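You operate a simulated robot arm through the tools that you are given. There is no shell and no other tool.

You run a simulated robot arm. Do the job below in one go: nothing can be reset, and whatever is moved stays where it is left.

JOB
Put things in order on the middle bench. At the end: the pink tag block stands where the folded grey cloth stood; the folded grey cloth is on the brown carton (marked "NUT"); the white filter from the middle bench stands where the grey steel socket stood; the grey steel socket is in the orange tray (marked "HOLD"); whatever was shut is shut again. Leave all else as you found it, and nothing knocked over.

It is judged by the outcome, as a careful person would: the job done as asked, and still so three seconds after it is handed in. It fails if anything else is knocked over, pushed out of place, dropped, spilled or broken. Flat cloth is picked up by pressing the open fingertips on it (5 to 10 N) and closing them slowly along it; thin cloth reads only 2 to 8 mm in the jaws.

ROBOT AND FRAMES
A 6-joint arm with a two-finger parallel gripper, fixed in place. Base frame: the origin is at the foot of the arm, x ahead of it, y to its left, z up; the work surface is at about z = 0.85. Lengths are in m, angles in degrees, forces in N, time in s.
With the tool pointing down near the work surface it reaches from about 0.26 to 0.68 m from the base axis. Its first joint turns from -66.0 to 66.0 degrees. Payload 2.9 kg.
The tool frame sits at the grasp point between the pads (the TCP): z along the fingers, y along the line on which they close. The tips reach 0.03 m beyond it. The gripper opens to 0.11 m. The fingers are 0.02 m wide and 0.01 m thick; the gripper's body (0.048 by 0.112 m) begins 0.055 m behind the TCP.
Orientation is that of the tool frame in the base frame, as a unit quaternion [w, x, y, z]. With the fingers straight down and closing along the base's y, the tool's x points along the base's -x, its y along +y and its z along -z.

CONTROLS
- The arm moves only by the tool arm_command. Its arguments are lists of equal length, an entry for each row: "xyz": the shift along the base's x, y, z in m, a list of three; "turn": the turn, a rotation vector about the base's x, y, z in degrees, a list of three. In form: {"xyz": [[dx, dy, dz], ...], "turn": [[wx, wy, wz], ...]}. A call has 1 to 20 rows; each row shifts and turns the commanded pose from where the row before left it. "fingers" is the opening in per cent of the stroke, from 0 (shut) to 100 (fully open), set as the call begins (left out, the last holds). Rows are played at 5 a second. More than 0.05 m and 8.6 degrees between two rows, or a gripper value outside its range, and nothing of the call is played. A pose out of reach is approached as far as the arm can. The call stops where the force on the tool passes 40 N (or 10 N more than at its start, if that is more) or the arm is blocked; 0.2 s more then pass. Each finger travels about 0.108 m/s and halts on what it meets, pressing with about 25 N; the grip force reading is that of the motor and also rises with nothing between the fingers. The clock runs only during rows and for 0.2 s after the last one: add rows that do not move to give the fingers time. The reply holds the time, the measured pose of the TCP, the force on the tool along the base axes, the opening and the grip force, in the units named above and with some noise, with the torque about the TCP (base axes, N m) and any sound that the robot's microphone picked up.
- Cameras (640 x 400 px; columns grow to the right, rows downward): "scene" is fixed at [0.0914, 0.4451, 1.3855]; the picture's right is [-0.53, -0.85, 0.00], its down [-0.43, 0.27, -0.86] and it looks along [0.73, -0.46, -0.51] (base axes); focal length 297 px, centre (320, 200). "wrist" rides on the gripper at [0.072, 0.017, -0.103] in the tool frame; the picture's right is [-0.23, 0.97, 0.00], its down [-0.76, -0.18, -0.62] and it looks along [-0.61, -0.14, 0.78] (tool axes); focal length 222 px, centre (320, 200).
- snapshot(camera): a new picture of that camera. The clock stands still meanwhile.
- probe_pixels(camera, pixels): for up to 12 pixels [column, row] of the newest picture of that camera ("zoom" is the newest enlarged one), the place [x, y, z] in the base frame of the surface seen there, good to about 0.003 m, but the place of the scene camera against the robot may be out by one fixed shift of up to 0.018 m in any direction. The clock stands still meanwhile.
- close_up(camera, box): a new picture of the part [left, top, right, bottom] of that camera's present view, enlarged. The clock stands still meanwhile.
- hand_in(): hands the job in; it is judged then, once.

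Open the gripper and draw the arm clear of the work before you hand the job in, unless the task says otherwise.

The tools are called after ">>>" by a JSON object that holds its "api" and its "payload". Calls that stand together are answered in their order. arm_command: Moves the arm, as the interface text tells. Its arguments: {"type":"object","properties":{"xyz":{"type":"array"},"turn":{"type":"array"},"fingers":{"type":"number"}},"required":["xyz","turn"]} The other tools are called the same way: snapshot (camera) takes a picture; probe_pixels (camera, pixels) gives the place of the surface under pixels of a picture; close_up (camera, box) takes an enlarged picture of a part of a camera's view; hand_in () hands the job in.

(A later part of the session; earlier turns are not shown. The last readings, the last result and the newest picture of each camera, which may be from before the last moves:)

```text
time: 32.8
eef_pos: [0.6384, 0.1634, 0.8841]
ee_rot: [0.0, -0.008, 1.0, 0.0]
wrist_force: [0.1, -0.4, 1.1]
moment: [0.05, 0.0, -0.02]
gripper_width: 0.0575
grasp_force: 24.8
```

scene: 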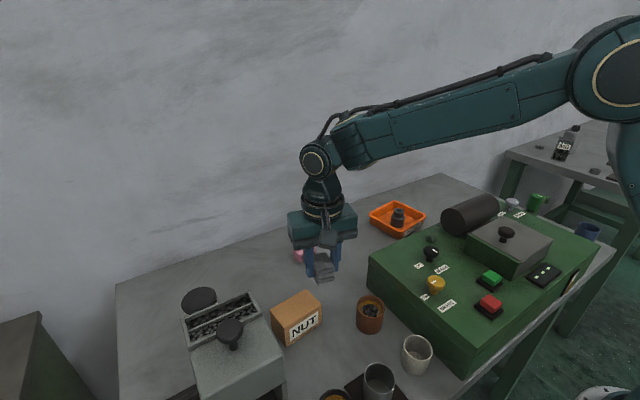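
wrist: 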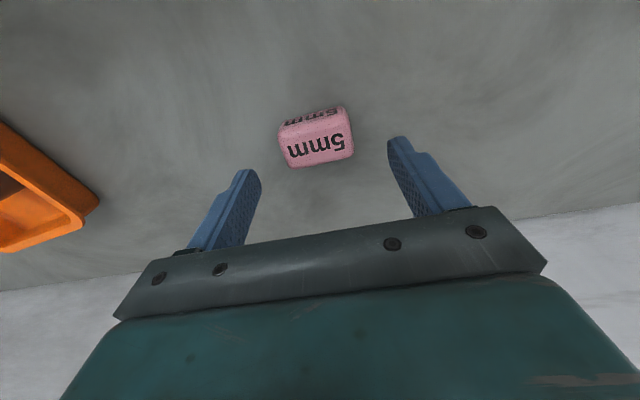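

The pink block is held at width 0.0575. I lift it and carry it above the cloth's old place (0.598,0.021).

>>> {"api": "arm_command", "payload": {"xyz": [[0, 0, 0.015], [0, 0, 0.03], [0, 0, 0.02], [-0.01, -0.036, 0], [-0.01, -0.036, 0], [-0.01, -0.036, 0], [-0.0105, -0.0345, 0], [0, 0, 0], [0, 0, 0]], "turn": [[0, 0, 0], [0, 0, 0], [0, 0, 0], [0, 0, 0], [0, 0, 0], [0, 0, 0], [0, 0, 0], [0, 0, 0], [0, 0, 0]]}}

>>> {"api": "snapshot", "payload": {"camera": "wrist"}}

```text
time: 34.8
eef_pos: [0.5971, 0.0217, 0.9503]
ee_rot: [0.0, -0.009, 1.0, 0.0]
wrist_force: [-0.1, 0.1, -0.6]
moment: [0.01, 0.01, -0.01]
gripper_width: 0.0574
grasp_force: 24.5
```

```text
taken
```

wrist: 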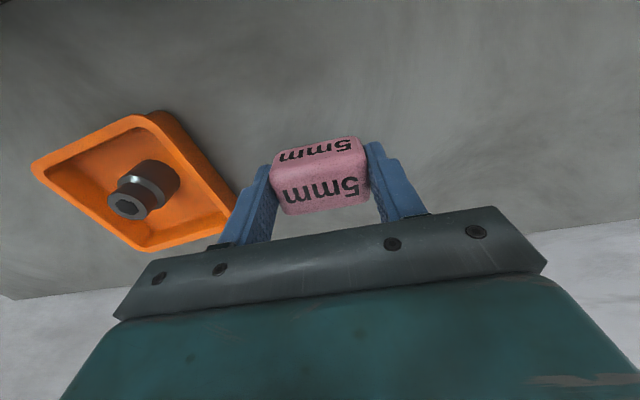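

The block hangs over the spot; the tray edge stays clear of the fingers. I lower and feel for the bench.

>>> {"api": "arm_command", "payload": {"xyz": [[0, 0, -0.02], [0, 0, -0.02], [0, 0, -0.015], [0, 0, -0.006], [0, 0, 0], [0, 0, 0]], "turn": [[0, 0, 0], [0, 0, 0], [0, 0, 0], [0, 0, 0], [0, 0, 0], [0, 0, 0]]}}

>>> {"api": "arm_command", "payload": {"xyz": [[0, 0, -0.0015], [0, 0, -0.0015], [0, 0, 0]], "turn": [[0, 0, 0], [0, 0, 0], [0, 0, 0]]}}

```text
time: 36.2
eef_pos: [0.5965, 0.0214, 0.8873]
ee_rot: [0.0, -0.009, 1.0, 0.0]
wrist_force: [0.5, -0.5, -1.8]
moment: [0.03, -0.02, -0.03]
gripper_width: 0.0574
grasp_force: 24.9
```

```text
time: 37.0
eef_pos: [0.5975, 0.0196, 0.8854]
ee_rot: [-0.001, -0.009, 1.0, 0.0]
wrist_force: [-0.3, -0.1, -1.5]
moment: [-0.01, 0.0, 0.01]
gripper_width: 0.0569
grasp_force: 24.4
```

At 0.885 there is still no contact. I creep 2 mm more.

>>> {"api": "arm_command", "payload": {"xyz": [[0, 0, -0.001], [0, 0, -0.001], [0, 0, 0]], "turn": [[0, 0, 0], [0, 0, 0], [0, 0, 0]]}}

```text
time: 37.8
eef_pos: [0.597, 0.0197, 0.885]
ee_rot: [0.001, -0.009, 1.0, 0.0]
wrist_force: [-0.4, 0.1, 3.8]
moment: [0.0, 0.04, 0.0]
gripper_width: 0.0572
grasp_force: 24.9
```

Contact of about 4 N shows the block is on the bench. I open to 80% and rise.

>>> {"api": "arm_command", "payload": {"xyz": [[0, 0, 0], [0, 0, 0], [0, 0, 0]], "turn": [[0, 0, 0], [0, 0, 0], [0, 0, 0]], "fingers": 75}}

>>> {"api": "arm_command", "payload": {"xyz": [[0, 0, 0.015], [0, 0, 0.035], [0, 0, 0.045], [0, 0, 0.045], [0, 0, 0.04], [0, 0, 0]], "turn": [[0, 0, 0], [0, 0, 0], [0, 0, 0], [0, 0, 0], [0, 0, 0], [0, 0, 0]]}}

>>> {"api": "snapshot", "payload": {"camera": "wrist"}}

>>> {"api": "snapshot", "payload": {"camera": "scene"}}

```text
time: 38.6
eef_pos: [0.5961, 0.0194, 0.8843]
ee_rot: [0.0, -0.009, 1.0, -0.001]
wrist_force: [-0.5, -0.4, -0.4]
moment: [0.01, -0.01, 0.02]
gripper_width: 0.0825
grasp_force: 0.1
```

```text
time: 40.0
eef_pos: [0.5978, 0.0214, 1.0632]
ee_rot: [0.0, -0.009, 1.0, 0.0]
wrist_force: [-0.1, 0.0, 0.6]
moment: [0.01, -0.04, 0.04]
gripper_width: 0.0825
grasp_force: 0.0
```

```text
taken
```

wrist: 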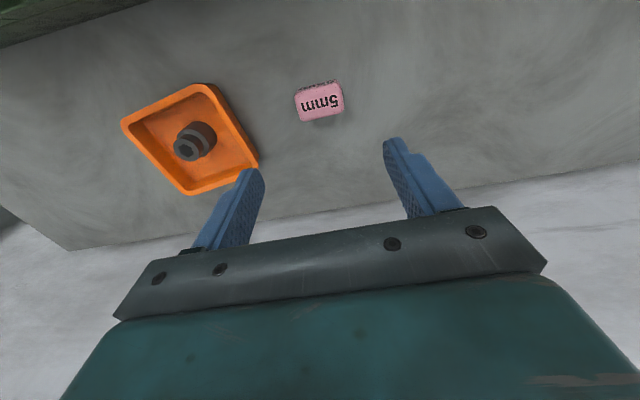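

```text
taken
```

scene: 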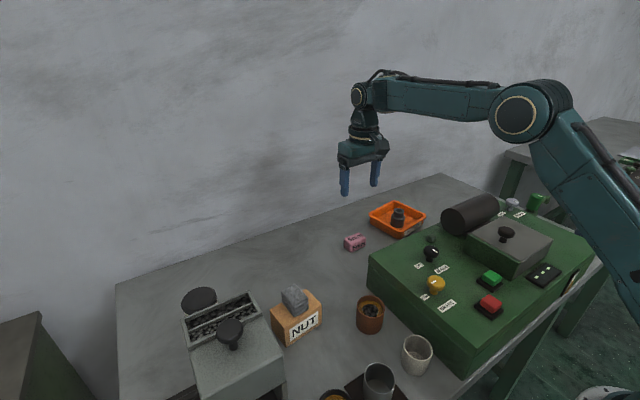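

All three objects are placed; now the filter. I move up and around to (0.47,0.33,1.10), turning the gripper toward it, to get a good view.

>>> {"api": "arm_command", "payload": {"xyz": [[-0.016, 0.0386, 0.006], [-0.016, 0.0386, 0.006], [-0.016, 0.0386, 0.006], [-0.016, 0.0386, 0.006], [-0.016, 0.0386, 0.006], [-0.016, 0.0386, 0.006], [-0.016, 0.0386, 0.006], [-0.016, 0.0386, 0], [0, 0, 0]], "turn": [[0, 0, 5], [0, 0, 5], [0, 0, 5], [0, 0, 5], [0, 0, 5], [0, 0, 5], [0, 0, 5], [0, 0, 5], [0, 0, 0]], "fingers": 100}}

>>> {"api": "snapshot", "payload": {"camera": "wrist"}}

>>> {"api": "snapshot", "payload": {"camera": "scene"}}

```text
time: 42.0
eef_pos: [0.4698, 0.3283, 1.1057]
ee_rot: [0.0, -0.351, 0.936, 0.0]
wrist_force: [-0.3, -0.1, 1.0]
moment: [-0.03, 0.03, 0.0]
gripper_width: 0.1099
grasp_force: 0.0
```

```text
taken
```

wrist: 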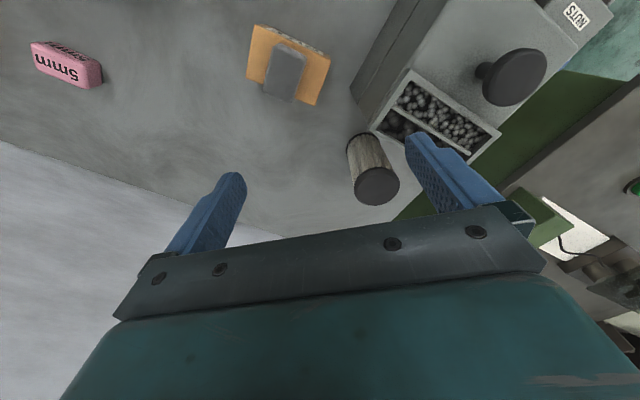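

```text
taken
```

scene: 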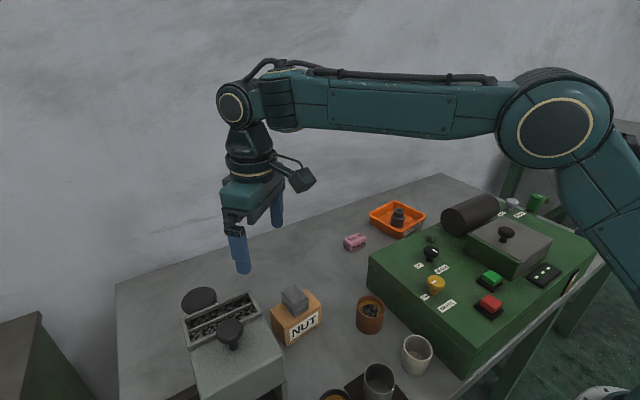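

The filter is visible at (370,170) with its cap at (376,186), beside the box whose corner is at (375,130). I zoom in and probe.

>>> {"api": "close_up", "payload": {"camera": "wrist", "box": [320, 60, 520, 220]}}

>>> {"api": "probe_pixels", "payload": {"camera": "wrist", "pixels": [[376, 172], [376, 201], [357, 188], [397, 184], [376, 187], [372, 125], [408, 75], [495, 133], [470, 160], [510, 75], [350, 145], [386, 142]]}}

```text
2.50 times, centred on (420, 140) of wrist
```

zoom: 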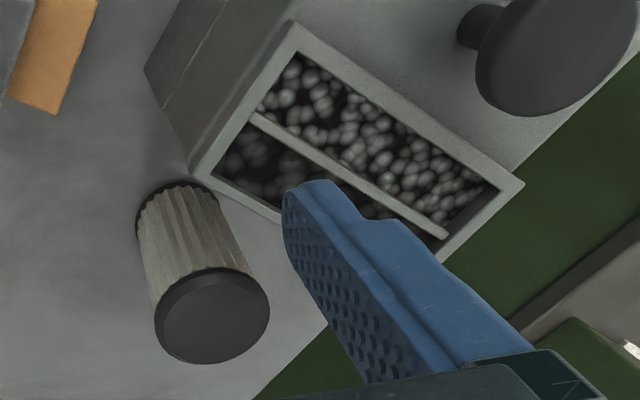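

```text
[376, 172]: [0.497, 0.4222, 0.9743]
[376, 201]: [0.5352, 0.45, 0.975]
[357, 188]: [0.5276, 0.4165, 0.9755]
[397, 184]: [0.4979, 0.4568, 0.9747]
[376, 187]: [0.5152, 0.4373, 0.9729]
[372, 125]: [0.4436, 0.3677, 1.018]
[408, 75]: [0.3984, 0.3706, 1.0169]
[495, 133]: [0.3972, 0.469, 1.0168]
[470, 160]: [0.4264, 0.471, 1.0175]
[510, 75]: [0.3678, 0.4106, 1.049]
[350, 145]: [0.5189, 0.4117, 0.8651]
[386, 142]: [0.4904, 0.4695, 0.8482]
```

The filter cap is centred near (0.515,0.4365), radius about 0.027, top z 0.975; the box face is at x≈0.446 with its rim at z 1.018. I move above the filter keeping height and yaw 41°, then check.

>>> {"api": "arm_command", "payload": {"xyz": [[0.015, 0.036, 0], [0.015, 0.036, 0], [0.015, 0.036, 0], [0, 0, -0.03], [0, 0, -0.02], [0, 0, 0], [0, 0, 0]], "turn": [[0, 0, 0], [0, 0, 0], [0, 0, 0], [0, 0, 0], [0, 0, 0], [0, 0, 0], [0, 0, 0]], "fingers": 85}}

>>> {"api": "snapshot", "payload": {"camera": "wrist"}}

>>> {"api": "close_up", "payload": {"camera": "scene", "box": [140, 180, 340, 340]}}

```text
time: 43.6
eef_pos: [0.4931, 0.406, 1.0488]
ee_rot: [-0.001, -0.351, 0.936, 0.0]
wrist_force: [0.2, -0.2, -0.4]
moment: [-0.02, 0.01, 0.0]
gripper_width: 0.0936
grasp_force: 0.1
out of reach, approached as far as the arm can: row 2, 3
```

```text
taken
```

wrist: 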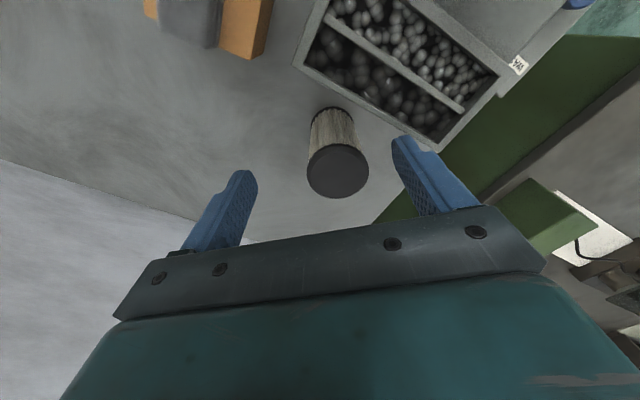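

```text
2.50 times, centred on (240, 260) of scene
```

zoom: 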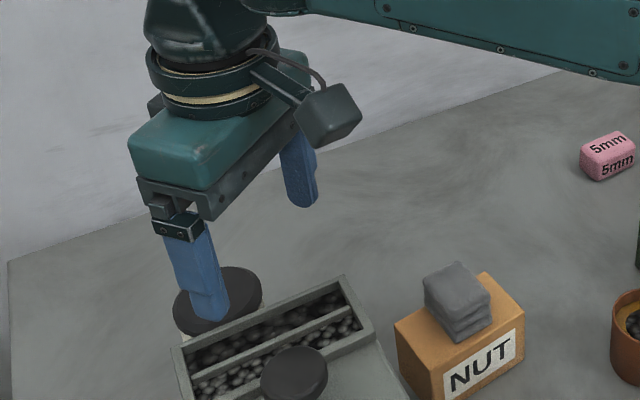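

The arm could not reach the last 4 cm at this height (TCP radius 0.639), though reach should grow lower down. I probe the camera housing's low edge and the gripper body in the zoom to know clearances over the box rim (z 1.018).

>>> {"api": "probe_pixels", "payload": {"camera": "zoom", "pixels": [[325, 145], [345, 132], [325, 125], [302, 118], [300, 200], [215, 310], [180, 235], [215, 215], [345, 280], [372, 335]]}}

>>> {"api": "probe_pixels", "payload": {"camera": "wrist", "pixels": [[337, 145], [337, 197], [308, 173], [367, 167], [337, 172], [297, 62], [437, 147], [500, 90]]}}

```text
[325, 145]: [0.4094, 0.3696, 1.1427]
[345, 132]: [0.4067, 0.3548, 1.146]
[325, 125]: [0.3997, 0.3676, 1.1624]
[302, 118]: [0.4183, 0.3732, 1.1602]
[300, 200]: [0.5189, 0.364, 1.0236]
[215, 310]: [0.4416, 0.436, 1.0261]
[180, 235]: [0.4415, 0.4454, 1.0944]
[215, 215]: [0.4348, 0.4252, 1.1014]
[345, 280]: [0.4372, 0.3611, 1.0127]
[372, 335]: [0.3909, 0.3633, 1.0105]
```

```text
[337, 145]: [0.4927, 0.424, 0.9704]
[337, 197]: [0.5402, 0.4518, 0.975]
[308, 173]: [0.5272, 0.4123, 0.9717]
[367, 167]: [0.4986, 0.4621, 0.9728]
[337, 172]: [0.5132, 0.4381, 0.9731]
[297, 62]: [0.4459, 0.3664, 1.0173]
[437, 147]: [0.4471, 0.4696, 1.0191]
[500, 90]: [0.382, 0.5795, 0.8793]
```

The camera housing clears the rim (bottom ≈ TCP+0.10), but at yaw 41° the box-side finger is over the rim (x≈0.445). I back up a little, turn to yaw ≈12° so the fingers close almost parallel to the box face, and tilt 6° outward for reach.

>>> {"api": "arm_command", "payload": {"xyz": [[-0.008, -0.01, 0.025], [0, 0, 0], [0, 0, 0], [0, 0, 0], [0, 0, 0], [0, 0, 0], [0, 0, 0]], "turn": [[0, 0, 0], [0, 0, -7.25], [0, 0, -7.25], [0, 0, -7.25], [0, 0, -7.25], [1.25, -5.87, 0], [0, 0, 0]]}}

>>> {"api": "snapshot", "payload": {"camera": "wrist"}}

```text
time: 45.2
eef_pos: [0.4844, 0.3973, 1.0738]
ee_rot: [0.052, -0.105, 0.993, 0.006]
wrist_force: [0.1, -0.2, -0.8]
moment: [0.01, 0.03, 0.01]
gripper_width: 0.0936
grasp_force: 0.0
```

```text
taken
```

wrist: 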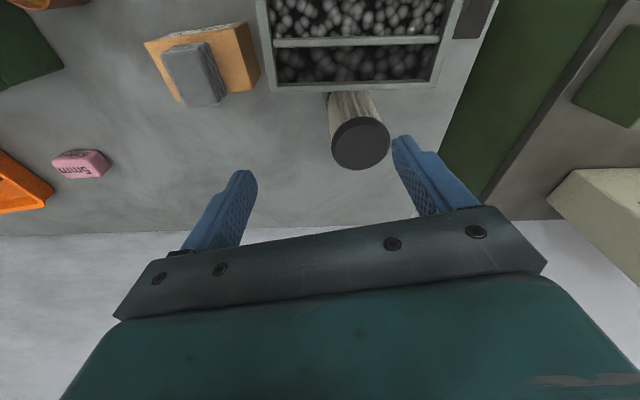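

The filter cap is now at (360,143), closing line almost parallel to the box face. I move diagonally down to above the filter at z≈1.03.

>>> {"api": "arm_command", "payload": {"xyz": [[0.01, 0.013, -0.014], [0.01, 0.013, -0.015], [0.01, 0.014, -0.015], [0, 0, 0], [0, 0, 0]], "turn": [[0, 0, 0], [0, 0, 0], [0, 0, 0], [0, 0, 0], [0, 0, 0]]}}

>>> {"api": "snapshot", "payload": {"camera": "wrist"}}

>>> {"api": "close_up", "payload": {"camera": "scene", "box": [140, 180, 340, 340]}}

```text
time: 46.4
eef_pos: [0.5069, 0.4427, 1.035]
ee_rot: [0.041, -0.105, 0.993, 0.025]
wrist_force: [0.6, -0.9, 0.0]
moment: [0.0, -0.02, 0.01]
gripper_width: 0.0935
grasp_force: 0.0
out of reach, approached as far as the arm can: row 3
```

```text
taken
```

wrist: 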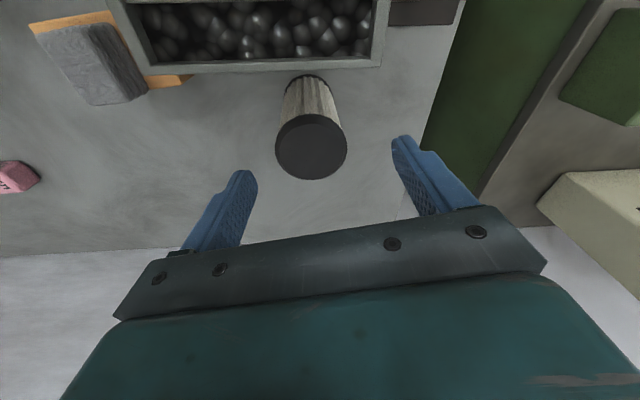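

```text
2.50 times, centred on (240, 260) of scene
```

zoom: 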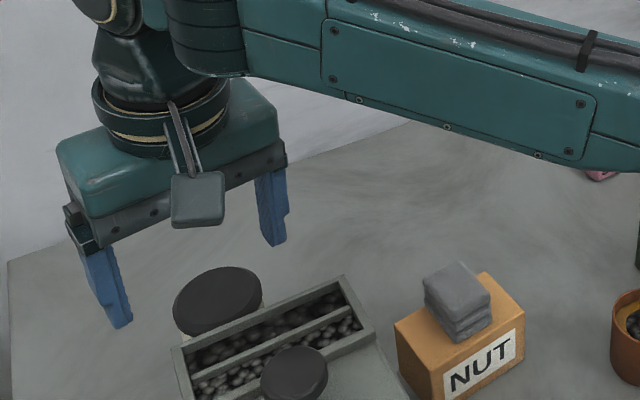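

The arm stopped short with a slight sideways lean (TCP at 0.507,0.443,1.035). I level the closing axis, add about 5° more outward tilt for reach, and lower a bit, then re-check.

>>> {"api": "arm_command", "payload": {"xyz": [[0, -0.002, -0.01], [0, -0.002, -0.01], [0, 0, 0]], "turn": [[-1.26, -5.4, 0], [0, 0, 0], [0, 0, 0]]}}

>>> {"api": "snapshot", "payload": {"camera": "wrist"}}

```text
time: 47.2
eef_pos: [0.5136, 0.4314, 1.0095]
ee_rot: [0.098, -0.105, 0.99, -0.011]
wrist_force: [0.1, 0.1, 0.3]
moment: [0.01, -0.02, -0.03]
gripper_width: 0.0932
grasp_force: 0.1
```

```text
taken
```

wrist: 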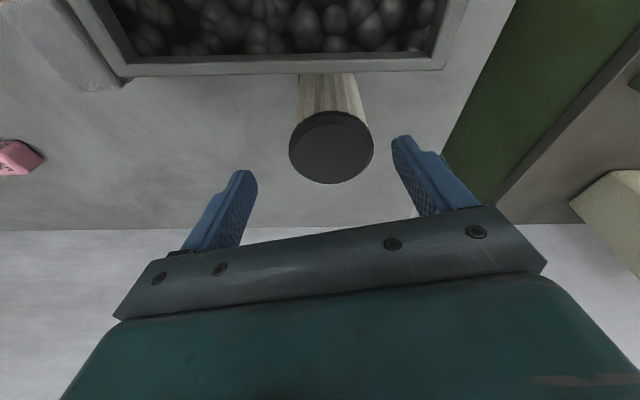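

The pose is now (0.5136,0.4314,1.0095), reachable. I probe the cap again at close range before the final alignment.

>>> {"api": "probe_pixels", "payload": {"camera": "wrist", "pixels": [[331, 115], [331, 180], [292, 150], [371, 146], [331, 148], [305, 125], [358, 125], [290, 66], [420, 66], [308, 88]]}}

```text
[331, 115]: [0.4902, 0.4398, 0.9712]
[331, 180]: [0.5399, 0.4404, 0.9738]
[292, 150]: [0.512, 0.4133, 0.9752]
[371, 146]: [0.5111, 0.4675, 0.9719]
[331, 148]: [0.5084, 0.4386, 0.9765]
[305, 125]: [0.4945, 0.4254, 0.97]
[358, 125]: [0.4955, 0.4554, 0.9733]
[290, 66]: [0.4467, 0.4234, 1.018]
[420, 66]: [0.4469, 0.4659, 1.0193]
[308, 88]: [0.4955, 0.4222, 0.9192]
```

The cap centre is (0.514,0.4395), radius about 0.0275. I level the closing axis, shift +8 mm in y and descend to z≈0.957, stopping to check the readings.

>>> {"api": "arm_command", "payload": {"xyz": [[0, 0.004, -0.006], [0, 0.004, -0.006], [0, 0, -0.012], [0, 0, -0.014], [0, 0, -0.014], [0, 0, 0], [0, 0, 0]], "turn": [[2.3, 0.49, 0], [0, 0, 0], [0, 0, 0], [0, 0, 0], [0, 0, 0], [0, 0, 0], [0, 0, 0]]}}

>>> {"api": "snapshot", "payload": {"camera": "wrist"}}

>>> {"api": "close_up", "payload": {"camera": "scene", "box": [140, 180, 340, 340]}}

```text
time: 48.8
eef_pos: [0.514, 0.4402, 0.9574]
ee_rot: [0.095, -0.104, 0.99, 0.009]
wrist_force: [-0.5, -0.1, -0.6]
moment: [-0.02, -0.03, 0.0]
gripper_width: 0.0935
grasp_force: 0.1
```

```text
taken
```

wrist: 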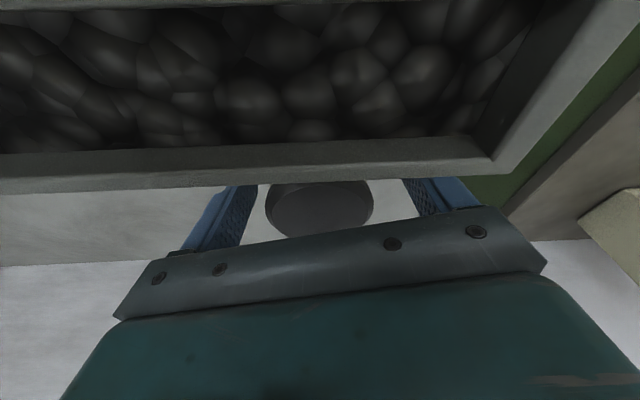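

```text
2.50 times, centred on (240, 260) of scene
```

zoom: 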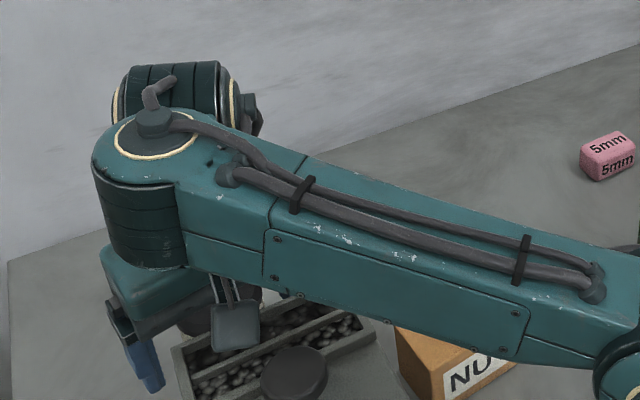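

The TCP is right at the filter (0.514,0.440,0.957) with no contact, but the forearm now passes low over the carton and box. I probe its underside and the camera housing for clearance before continuing.

>>> {"api": "probe_pixels", "payload": {"camera": "zoom", "pixels": [[280, 288], [380, 322], [480, 348], [560, 370], [600, 350], [620, 390], [300, 362], [225, 345], [240, 335], [450, 280], [310, 380]]}}

>>> {"api": "snapshot", "payload": {"camera": "scene"}}

```text
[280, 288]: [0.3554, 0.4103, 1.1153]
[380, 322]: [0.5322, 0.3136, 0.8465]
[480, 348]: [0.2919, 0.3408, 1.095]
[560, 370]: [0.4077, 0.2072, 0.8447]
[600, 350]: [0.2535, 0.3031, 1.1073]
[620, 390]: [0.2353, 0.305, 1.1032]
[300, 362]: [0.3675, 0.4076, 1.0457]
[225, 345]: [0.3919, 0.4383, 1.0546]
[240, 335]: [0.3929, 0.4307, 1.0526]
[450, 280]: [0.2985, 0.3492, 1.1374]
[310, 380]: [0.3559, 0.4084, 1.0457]
```

```text
taken
```

scene: 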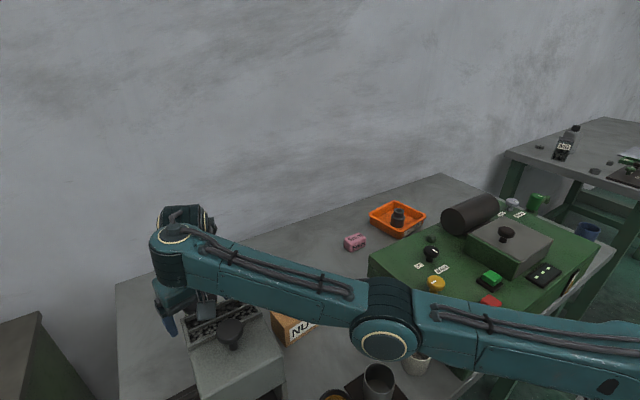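

The forearm underside is at about z 1.10 and the housing at about 1.06, above the knob's top (1.051), so nothing is touched. I close the gripper on the filter.

>>> {"api": "arm_command", "payload": {"xyz": [[0, 0, 0], [0, 0, 0], [0, 0, 0], [0, 0, 0], [0, 0, 0]], "turn": [[0, 0, 0], [0, 0, 0], [0, 0, 0], [0, 0, 0], [0, 0, 0]], "fingers": 0}}

>>> {"api": "snapshot", "payload": {"camera": "wrist"}}

```text
time: 50.0
eef_pos: [0.5144, 0.4409, 0.9586]
ee_rot: [0.096, -0.103, 0.99, 0.01]
wrist_force: [0.2, -0.7, 0.8]
moment: [-0.01, -0.06, 0.02]
gripper_width: 0.0586
grasp_force: 24.7
```

```text
taken
```

wrist: 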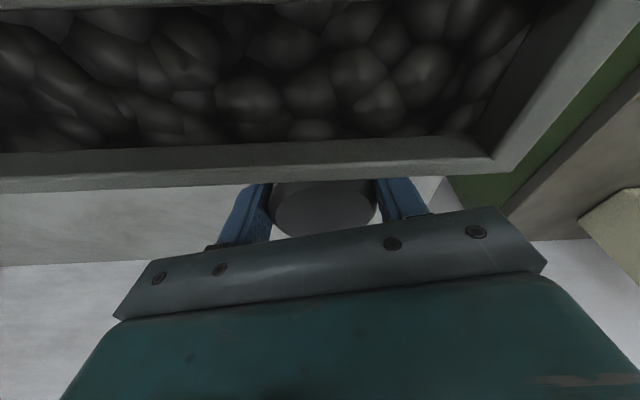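

The filter is gripped (width 0.0586). I lift gently by 2.5 cm first and check the readings.

>>> {"api": "arm_command", "payload": {"xyz": [[0, 0, 0.005], [0, 0, 0.01], [0, 0, 0.01], [0, 0, 0]], "turn": [[0, 0, 0], [0, 0, 0], [0, 0, 0], [0, 0, 0]]}}

>>> {"api": "snapshot", "payload": {"camera": "wrist"}}

```text
time: 51.0
eef_pos: [0.5145, 0.4413, 0.9838]
ee_rot: [0.096, -0.104, 0.99, 0.01]
wrist_force: [0.1, 0.1, -1.6]
moment: [0.0, 0.0, -0.01]
gripper_width: 0.059
grasp_force: 24.7
```

```text
taken
```

wrist: 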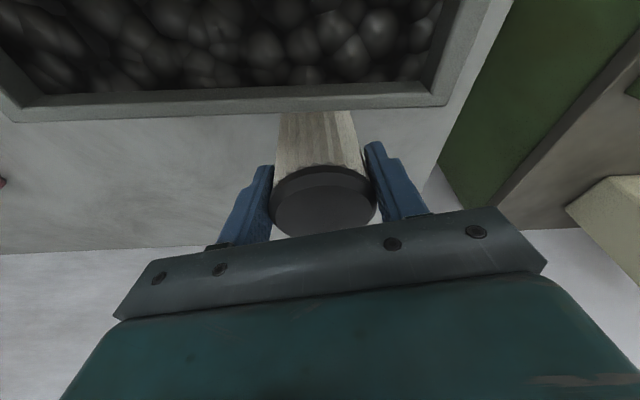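

The filter came up with the gripper. I carry it along -y, rising and keeping x≥0.515 to stay clear of the box and the carton.

>>> {"api": "arm_command", "payload": {"xyz": [[0.001, -0.02, 0.005], [0.003, -0.03, 0.015], [0.003, -0.03, 0.02], [0.003, -0.03, 0.02], [0.002, -0.03, 0.015], [0, -0.03, 0], [0, 0, 0], [0, 0, 0]], "turn": [[0, 0, 0], [0, 0, 0], [0, 0, 0], [0, 0, 0], [0, 0, 0], [0, 0, 0], [0, 0, 0], [0, 0, 0]]}}

>>> {"api": "snapshot", "payload": {"camera": "scene"}}

>>> {"api": "snapshot", "payload": {"camera": "wrist"}}

```text
time: 52.8
eef_pos: [0.5599, 0.2941, 1.0714]
ee_rot: [0.095, -0.102, 0.99, 0.008]
wrist_force: [-0.6, 0.4, -1.6]
moment: [-0.01, 0.01, -0.02]
gripper_width: 0.0587
grasp_force: 25.0
out of reach, approached as far as the arm can: row 3, 4, 5, 6
```

```text
taken
```

scene: 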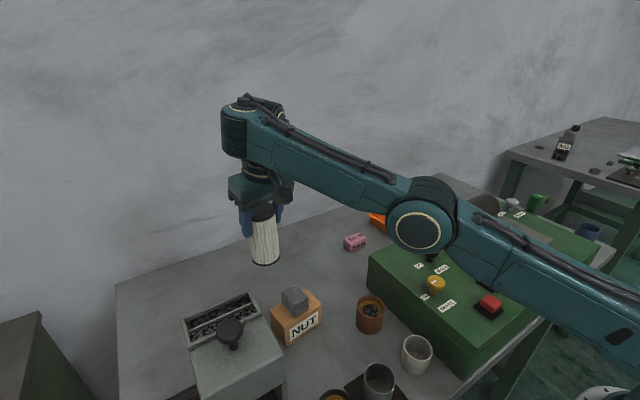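

```text
taken
```

wrist: 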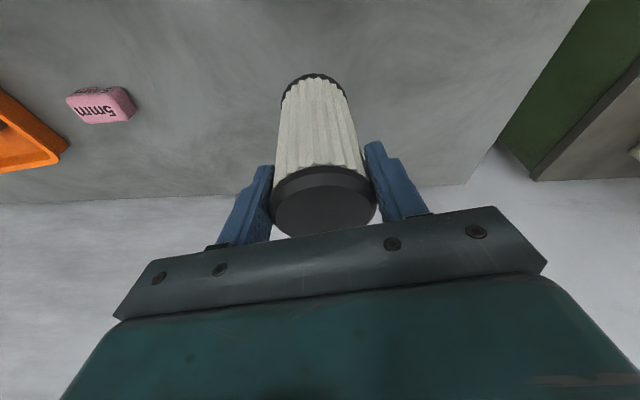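

The filter hangs upright and safely high (bottom ≈0.963), though the arm ended at (0.560,0.294,1.071), off the asked path. I continue in small steps and watch how it follows.

>>> {"api": "arm_command", "payload": {"xyz": [[0, -0.015, 0], [0, -0.02, 0], [0, 0, 0]], "turn": [[0, 0, 0], [0, 0, 0], [0, 0, 0]]}}

```text
time: 53.6
eef_pos: [0.5713, 0.2638, 1.077]
ee_rot: [0.094, -0.102, 0.99, 0.01]
wrist_force: [-0.2, 0.1, -1.0]
moment: [-0.02, 0.02, 0.02]
gripper_width: 0.0586
grasp_force: 25.0
out of reach, approached as far as the arm can: row 1, 2
```

The arm slides at constant radius (≈0.63) and cannot come in, which suggests it passed through full extension and the elbow now bends the wrong way. I look at the arm and probe the elbow, wrist and upper arm to confirm.

>>> {"api": "snapshot", "payload": {"camera": "scene"}}

>>> {"api": "probe_pixels", "payload": {"camera": "scene", "pixels": [[425, 215], [440, 190], [300, 140], [260, 110], [520, 260], [600, 310], [264, 262], [262, 212]]}}

```text
taken
```

scene: 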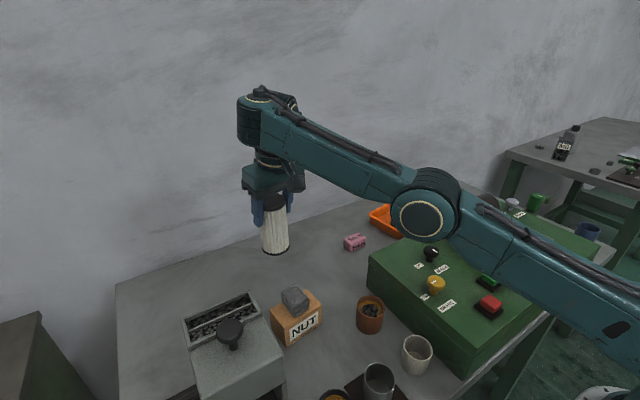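

```text
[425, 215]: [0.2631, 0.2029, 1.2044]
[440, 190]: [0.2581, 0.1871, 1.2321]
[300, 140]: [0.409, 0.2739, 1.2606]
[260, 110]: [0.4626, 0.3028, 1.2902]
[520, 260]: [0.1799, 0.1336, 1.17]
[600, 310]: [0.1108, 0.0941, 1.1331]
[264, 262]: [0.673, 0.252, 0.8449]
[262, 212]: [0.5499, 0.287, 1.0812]
```

The upper arm and forearm both rise at about 21°, so the arm is fully straight – at its outer limit at this height, and stuck there. A downward move should let the elbow bend again; the space below (0.57,0.26) is empty bench, so I go down a few cm and inward.

>>> {"api": "arm_command", "payload": {"xyz": [[0, 0, -0.02], [-0.005, -0.003, -0.02], [-0.01, -0.005, -0.01], [0, 0, 0]], "turn": [[0, 0, 0], [0, 0, 0], [0, 0, 0], [0, 0, 0]]}}

```text
time: 54.6
eef_pos: [0.5835, 0.269, 1.0422]
ee_rot: [0.095, -0.103, 0.99, 0.01]
wrist_force: [-0.4, 1.0, -1.3]
moment: [0.02, 0.05, 0.04]
gripper_width: 0.0587
grasp_force: 24.7
out of reach, approached as far as the arm can: row 1, 2, 3
```

It still rides the outer limit (r 0.6425 at z 1.042). I push outward to fully straighten the arm, then step down so that the elbow bends upward, still over empty bench.

>>> {"api": "arm_command", "payload": {"xyz": [[0.036, 0.017, 0], [0, 0, -0.04], [-0.018, -0.008, 0], [0, 0, 0], [0, 0, 0]], "turn": [[0, 0, 0], [0, 0, 0], [0, 0, 0], [0, 0, 0], [0, 0, 0]]}}

>>> {"api": "snapshot", "payload": {"camera": "scene"}}

```text
time: 55.8
eef_pos: [0.6014, 0.277, 1.0001]
ee_rot: [0.095, -0.103, 0.99, 0.01]
wrist_force: [0.2, -0.3, -1.2]
moment: [-0.02, 0.03, 0.0]
gripper_width: 0.0588
grasp_force: 25.3
```

```text
taken
```

scene: 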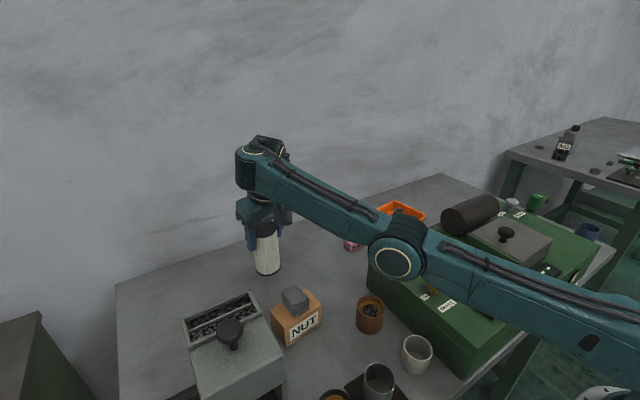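

That was all in reach, so the earlier limit was an inner one for a wrongly bent elbow; true full extension lies farther out. I push out and up until the reach is flagged, then step well down and inward, over empty bench.

>>> {"api": "arm_command", "payload": {"xyz": [[0.02, 0.009, 0.025], [0.02, 0.009, 0.02], [0, 0, -0.048], [0, 0, 0], [0, 0, 0]], "turn": [[0, 0, 0], [0, 0, 0], [0, 0, 0], [0, 0, 0], [0, 0, 0]]}}

>>> {"api": "snapshot", "payload": {"camera": "scene"}}

>>> {"api": "snapshot", "payload": {"camera": "wrist"}}

```text
time: 57.0
eef_pos: [0.6281, 0.2812, 0.9918]
ee_rot: [0.095, -0.103, 0.99, 0.011]
wrist_force: [0.7, -0.7, -1.3]
moment: [-0.02, 0.03, 0.04]
gripper_width: 0.0587
grasp_force: 24.5
out of reach, approached as far as the arm can: row 2
```

```text
taken
```

scene: 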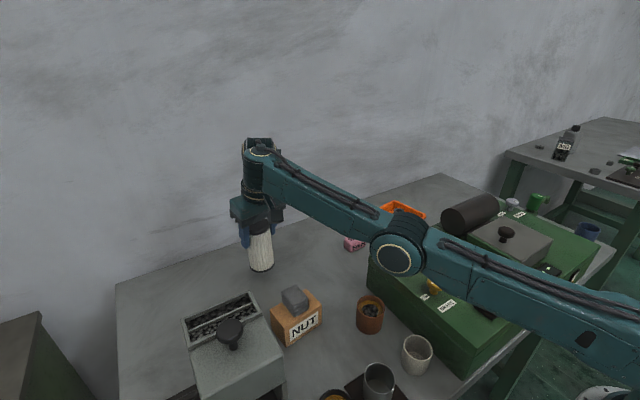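

```text
taken
```

wrist: 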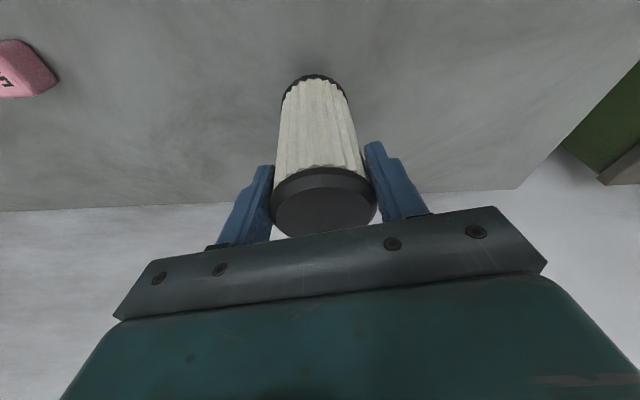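

The extension limit was reached and then the arm stepped down to (0.628,0.281,0.992). I probe the arm's line to see which way the elbow bends.

>>> {"api": "probe_pixels", "payload": {"camera": "scene", "pixels": [[396, 262], [412, 222], [440, 238], [470, 250], [520, 268], [580, 293], [370, 205], [330, 182], [290, 162], [258, 150]]}}

```text
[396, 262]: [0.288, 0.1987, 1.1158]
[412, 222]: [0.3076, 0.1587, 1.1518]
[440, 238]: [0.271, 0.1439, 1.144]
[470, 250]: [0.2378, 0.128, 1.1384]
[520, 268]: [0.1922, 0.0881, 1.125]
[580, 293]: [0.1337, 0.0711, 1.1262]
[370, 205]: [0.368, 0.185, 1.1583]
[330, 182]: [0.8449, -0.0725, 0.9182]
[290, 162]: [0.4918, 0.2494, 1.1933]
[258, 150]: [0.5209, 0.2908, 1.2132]
```

The line of the arm is nearly straight. I test by moving inward in small steps to see if the reach is now free.

>>> {"api": "arm_command", "payload": {"xyz": [[-0.01, -0.015, 0], [-0.01, -0.015, 0], [-0.01, -0.015, 0], [0, 0, 0]], "turn": [[0, 0, 0], [0, 0, 0], [0, 0, 0], [0, 0, 0]]}}

```text
time: 58.0
eef_pos: [0.6083, 0.24, 0.9949]
ee_rot: [0.095, -0.103, 0.99, 0.01]
wrist_force: [-0.4, -0.5, -1.2]
moment: [-0.04, -0.02, 0.01]
gripper_width: 0.0586
grasp_force: 25.5
out of reach, approached as far as the arm can: row 3
```

At (0.608,0.240,0.995) the inner limit shows again, so the elbow is still bent the wrong way. I push strongly outward to full extension at a safe height and then come straight back in, to get the elbow to flip, away from all objects.

>>> {"api": "arm_command", "payload": {"xyz": [[0.02, 0.008, 0.03], [0.04, 0.016, 0.01], [0.04, 0.016, 0], [-0.02, -0.008, -0.04], [-0.02, -0.008, 0], [-0.02, -0.008, 0], [0, 0, 0]], "turn": [[0, 0, 0], [0, 0, 0], [0, 0, 0], [0, 0, 0], [0, 0, 0], [0, 0, 0], [0, 0, 0]]}}

>>> {"api": "snapshot", "payload": {"camera": "scene"}}

```text
time: 59.6
eef_pos: [0.6052, 0.2466, 0.9824]
ee_rot: [0.092, -0.102, 0.99, 0.008]
wrist_force: [0.0, -0.4, -1.4]
moment: [-0.04, 0.0, -0.01]
gripper_width: 0.0589
grasp_force: 25.4
out of reach, approached as far as the arm can: row 2, 3, 6
```

```text
taken
```

scene: 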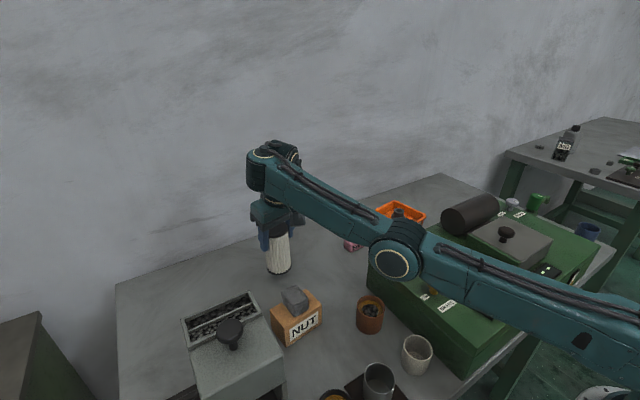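

The result is the same. I probe the arm line again to compare with the earlier pose and understand which joint is limiting.

>>> {"api": "probe_pixels", "payload": {"camera": "scene", "pixels": [[396, 264], [412, 222], [470, 255], [520, 275], [580, 298], [370, 208], [340, 192], [300, 168], [270, 150], [255, 175], [290, 155], [275, 240]]}}

>>> {"api": "close_up", "payload": {"camera": "scene", "box": [220, 120, 480, 290]}}

```text
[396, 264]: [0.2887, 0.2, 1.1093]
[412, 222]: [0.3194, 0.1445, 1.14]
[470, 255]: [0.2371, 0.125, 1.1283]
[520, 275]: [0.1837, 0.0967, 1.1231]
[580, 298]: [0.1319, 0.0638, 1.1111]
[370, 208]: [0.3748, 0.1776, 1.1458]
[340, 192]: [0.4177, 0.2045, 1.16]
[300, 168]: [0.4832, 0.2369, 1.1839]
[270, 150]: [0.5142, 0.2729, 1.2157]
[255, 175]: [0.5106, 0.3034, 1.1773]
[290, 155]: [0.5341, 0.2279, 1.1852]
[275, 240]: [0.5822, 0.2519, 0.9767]
```

```text
2.35 times, centred on (350, 205) of scene
```

zoom: 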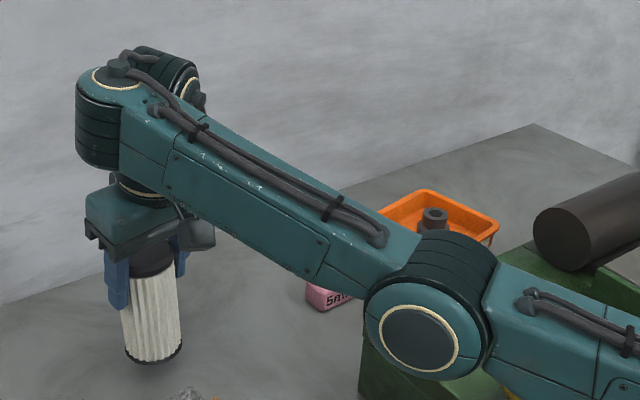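

The forearm's end joint is turned differently from before, so the arm took another joint solution during the out-of-reach approach. The simplest safe fix is to set the filter down upright on the empty bench here (about (0.617,0.252)), free the arm, and regrasp it in the normal posture. I move slightly out and lower.

>>> {"api": "arm_command", "payload": {"xyz": [[0.006, 0.003, 0], [0.007, 0.003, 0], [0, 0, -0.008], [0, 0, -0.006], [0, 0, 0]], "turn": [[0, 0, 0], [0, 0, 0], [0, 0, 0], [0, 0, 0], [0, 0, 0]]}}

>>> {"api": "snapshot", "payload": {"camera": "wrist"}}

>>> {"api": "snapshot", "payload": {"camera": "scene"}}

```text
time: 60.8
eef_pos: [0.6203, 0.2562, 0.9752]
ee_rot: [0.092, -0.103, 0.99, 0.007]
wrist_force: [0.3, -0.3, -1.5]
moment: [-0.02, 0.02, -0.03]
gripper_width: 0.0588
grasp_force: 25.0
out of reach, approached as far as the arm can: row 4
```

```text
taken
```

wrist: 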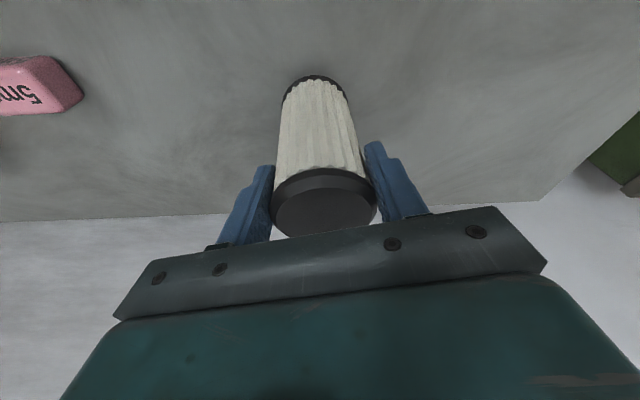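

```text
taken
```

scene: 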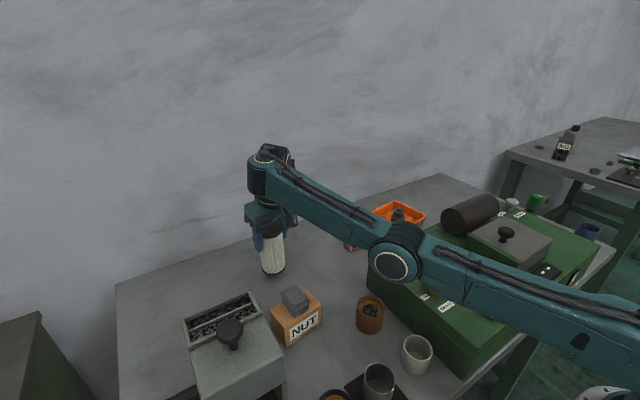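

The filter is upright at (0.620,0.256), bottom about 1.6 cm above the bench. I lower it in small steps while moving slightly outward, where the arm follows better.

>>> {"api": "arm_command", "payload": {"xyz": [[0.006, 0.003, -0.005], [0.005, 0.002, -0.005], [0, 0, 0]], "turn": [[0, 0, 0], [0, 0, 0], [0, 0, 0]]}}

```text
time: 61.6
eef_pos: [0.6332, 0.2611, 0.9658]
ee_rot: [0.092, -0.103, 0.99, 0.006]
wrist_force: [0.1, -0.6, -0.9]
moment: [0.02, 0.02, -0.02]
gripper_width: 0.0587
grasp_force: 25.3
```

The arm followed without complaint here at (0.633,0.261,0.966). Before setting down I look closely at the wrist to understand the posture.

>>> {"api": "close_up", "payload": {"camera": "scene", "box": [220, 120, 340, 290]}}

>>> {"api": "snapshot", "payload": {"camera": "scene"}}

```text
2.35 times, centred on (280, 205) of scene
```

zoom: 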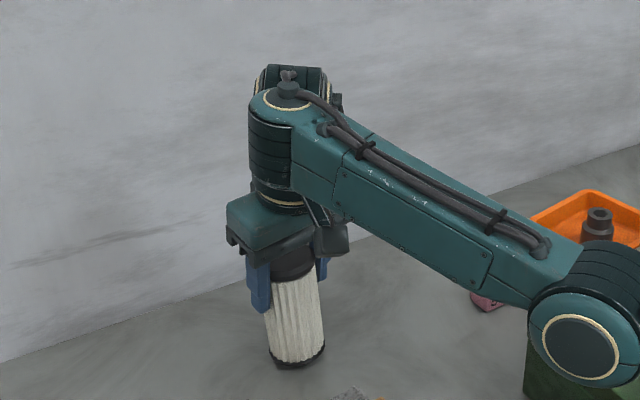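

```text
taken
```

scene: 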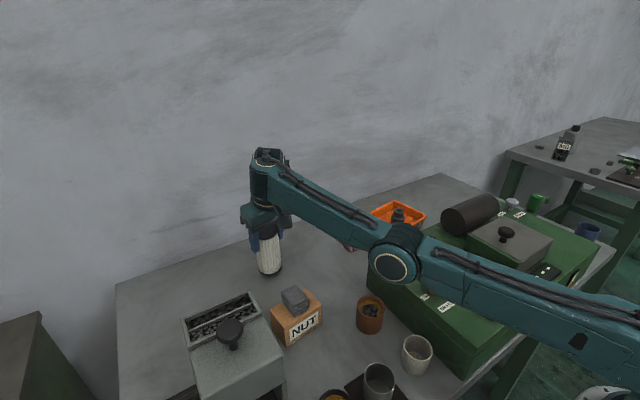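

The upper arm and forearm look nearly in one line. I try to free the elbow in the air: rise along the boundary, then take one large downward step with a strong inward step, over empty bench.

>>> {"api": "arm_command", "payload": {"xyz": [[-0.01, -0.006, 0.03], [-0.01, -0.008, 0.03], [-0.012, -0.008, 0.03], [-0.012, -0.008, 0.025], [0, 0, 0], [0, 0, 0]], "turn": [[0, 0, 0], [0, 0, 0], [0, 0, 0], [0, 0, 0], [0, 0, 0], [0, 0, 0]]}}

```text
time: 63.0
eef_pos: [0.587, 0.2303, 1.081]
ee_rot: [0.096, -0.103, 0.99, 0.01]
wrist_force: [0.7, 0.0, -0.9]
moment: [0.0, 0.0, -0.01]
gripper_width: 0.0587
grasp_force: 24.7
```

It followed without a flag to (0.587,0.230,1.081). Now one large downward step and then inward.

>>> {"api": "arm_command", "payload": {"xyz": [[-0.02, -0.01, -0.045], [-0.02, -0.01, 0], [0, 0, 0], [0, 0, 0]], "turn": [[0, 0, 0], [0, 0, 0], [0, 0, 0], [0, 0, 0]]}}

>>> {"api": "snapshot", "payload": {"camera": "scene"}}

```text
refused: row 1 steps farther than a row can; nothing moved
```

```text
taken
```

scene: 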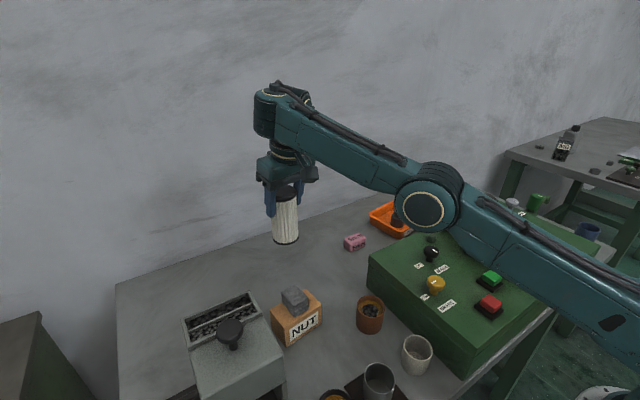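

The step was too long (over 0.05 m) and nothing moved; the filter still hangs upright at (285,215). I retry with a step of 0.047 m.

>>> {"api": "arm_command", "payload": {"xyz": [[-0.012, -0.006, -0.045], [-0.02, -0.01, 0], [0, 0, 0], [0, 0, 0]], "turn": [[0, 0, 0], [0, 0, 0], [0, 0, 0], [0, 0, 0]]}}

>>> {"api": "snapshot", "payload": {"camera": "scene"}}

```text
time: 64.0
eef_pos: [0.5989, 0.2316, 1.0481]
ee_rot: [0.094, -0.103, 0.99, 0.01]
wrist_force: [0.5, -0.7, -0.1]
moment: [0.0, 0.01, 0.01]
gripper_width: 0.0586
grasp_force: 25.2
out of reach, approached as far as the arm can: row 1, 2
```

```text
taken
```

scene: 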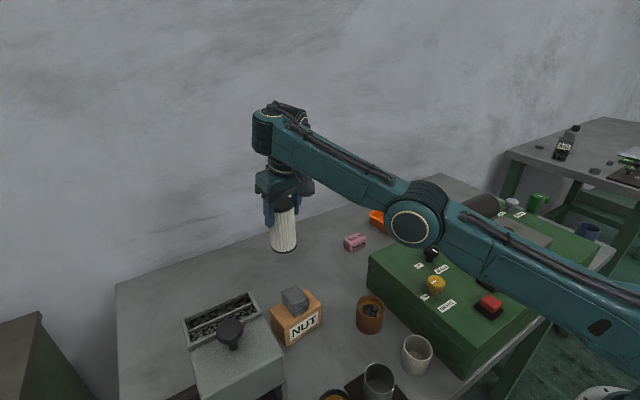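

Still blocked inward. I try the opposite: extend fully at lower height, then step up and inward in one go, and test inward again.

>>> {"api": "arm_command", "payload": {"xyz": [[0.02, 0.008, -0.04], [0.03, 0.012, 0], [0.03, 0.012, 0], [-0.018, -0.007, 0.045], [-0.03, -0.012, 0.01], [-0.02, -0.008, 0], [0, 0, 0]], "turn": [[0, 0, 0], [0, 0, 0], [0, 0, 0], [0, 0, 0], [0, 0, 0], [0, 0, 0], [0, 0, 0]]}}

>>> {"api": "snapshot", "payload": {"camera": "scene"}}

```text
time: 65.6
eef_pos: [0.5915, 0.2339, 1.0649]
ee_rot: [0.095, -0.105, 0.99, 0.01]
wrist_force: [0.1, -0.1, -1.0]
moment: [0.04, 0.0, -0.04]
gripper_width: 0.0587
grasp_force: 25.3
out of reach, approached as far as the arm can: row 3, 6
```

```text
taken
```

scene: 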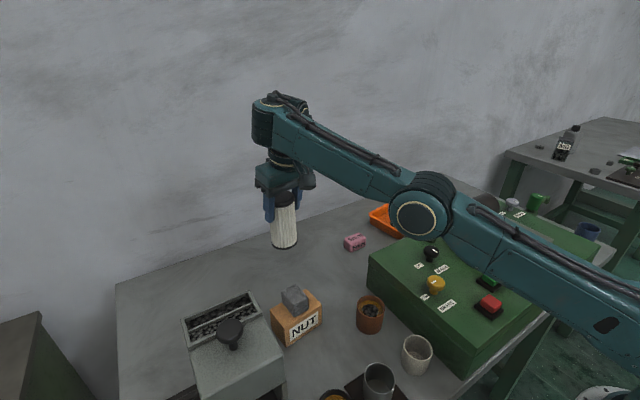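

The inward limit persists, so I will set the filter down on the empty bench near (0.632,0.250), release it, restore the arm's posture in free air and regrasp. I move out and down along the reachable region.

>>> {"api": "arm_command", "payload": {"xyz": [[0.012, 0.005, -0.025], [0.012, 0.005, -0.025], [0.009, 0.003, -0.02], [0.005, 0.003, -0.01], [0.003, 0.001, -0.01], [0, 0, 0], [0, 0, 0]], "turn": [[0, 0, 0], [0, 0, 0], [0, 0, 0], [0, 0, 0], [0, 0, 0], [0, 0, 0], [0, 0, 0]]}}

>>> {"api": "snapshot", "payload": {"camera": "wrist"}}

>>> {"api": "snapshot", "payload": {"camera": "scene"}}

```text
time: 67.2
eef_pos: [0.6331, 0.249, 0.9766]
ee_rot: [0.094, -0.103, 0.99, 0.01]
wrist_force: [0.6, -0.4, -1.2]
moment: [0.0, 0.0, -0.02]
gripper_width: 0.0588
grasp_force: 24.8
```

```text
taken
```

wrist: 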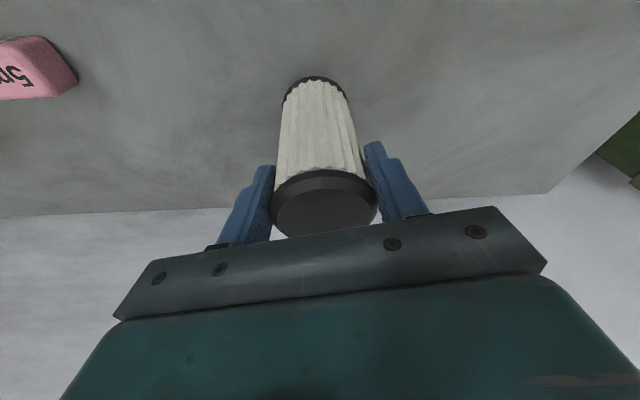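

```text
taken
```

scene: 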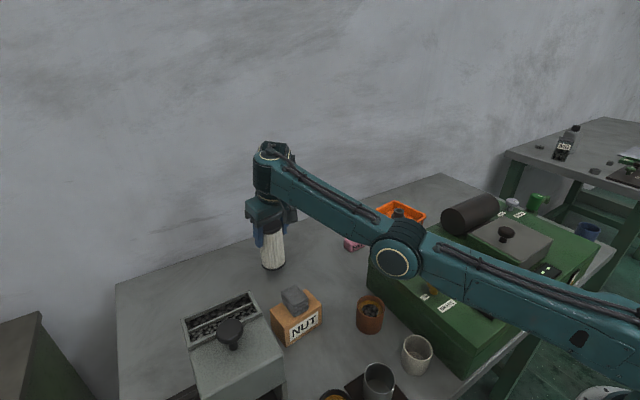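

The filter is upright at (0.633,0.249), about 1.8 cm above the bench. I check the bench extent beneath and behind it.

>>> {"api": "probe_pixels", "payload": {"camera": "wrist", "pixels": [[255, 120], [235, 170], [225, 200], [300, 78], [340, 82], [315, 76], [420, 185], [325, 210]]}}

>>> {"api": "arm_command", "payload": {"xyz": [[0, 0, -0.006], [0, 0, -0.005], [0, 0, 0]], "turn": [[0, 0, 0], [0, 0, 0], [0, 0, 0]]}}

```text
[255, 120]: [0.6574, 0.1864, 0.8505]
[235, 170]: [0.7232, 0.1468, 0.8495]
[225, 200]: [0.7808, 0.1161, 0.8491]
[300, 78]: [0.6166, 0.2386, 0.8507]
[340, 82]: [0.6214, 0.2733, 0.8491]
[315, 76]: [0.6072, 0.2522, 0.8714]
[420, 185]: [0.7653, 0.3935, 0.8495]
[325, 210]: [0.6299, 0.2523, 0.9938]
```

```text
time: 68.0
eef_pos: [0.6352, 0.2502, 0.9696]
ee_rot: [0.092, -0.103, 0.99, 0.006]
wrist_force: [-0.7, 0.5, -1.2]
moment: [0.0, 0.0, 0.03]
gripper_width: 0.0587
grasp_force: 25.3
out of reach, approached as far as the arm can: row 2
```

The bench is clear well beyond (to x≥0.78). The limit depends on how much the hand's tilt points outward, so I rise a little and yaw the hand about the vertical (the filter stays upright) to turn the tilt sideways.

>>> {"api": "arm_command", "payload": {"xyz": [[-0.002, -0.001, 0.015], [0, 0, 0.01], [0, 0, 0], [0, 0, 0], [0, 0, 0], [0, 0, 0], [0, 0, 0], [0, 0, 0], [0, 0, 0]], "turn": [[0, 0, 0], [0, 0, 0], [0, 0, -8], [0, 0, -8], [0, 0, -8], [0, 0, -8], [0, 0, -8], [0, 0, -8], [0, 0, 0]]}}

>>> {"api": "snapshot", "payload": {"camera": "scene"}}

```text
time: 70.0
eef_pos: [0.6037, 0.2621, 0.9877]
ee_rot: [0.092, 0.3, 0.949, -0.028]
wrist_force: [0.8, -0.2, -1.0]
moment: [0.01, 0.0, 0.0]
gripper_width: 0.0589
grasp_force: 24.9
out of reach, approached as far as the arm can: row 7, 8
```

```text
taken
```

scene: 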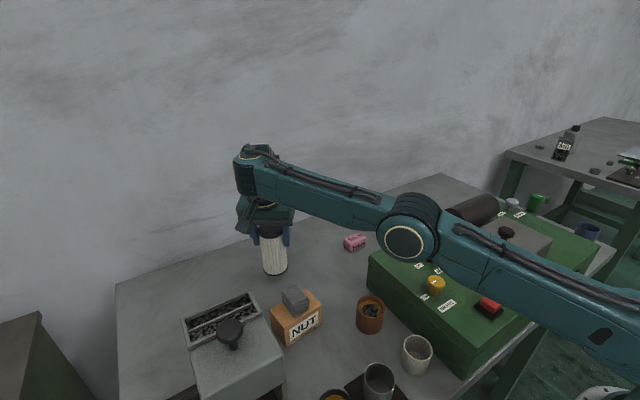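

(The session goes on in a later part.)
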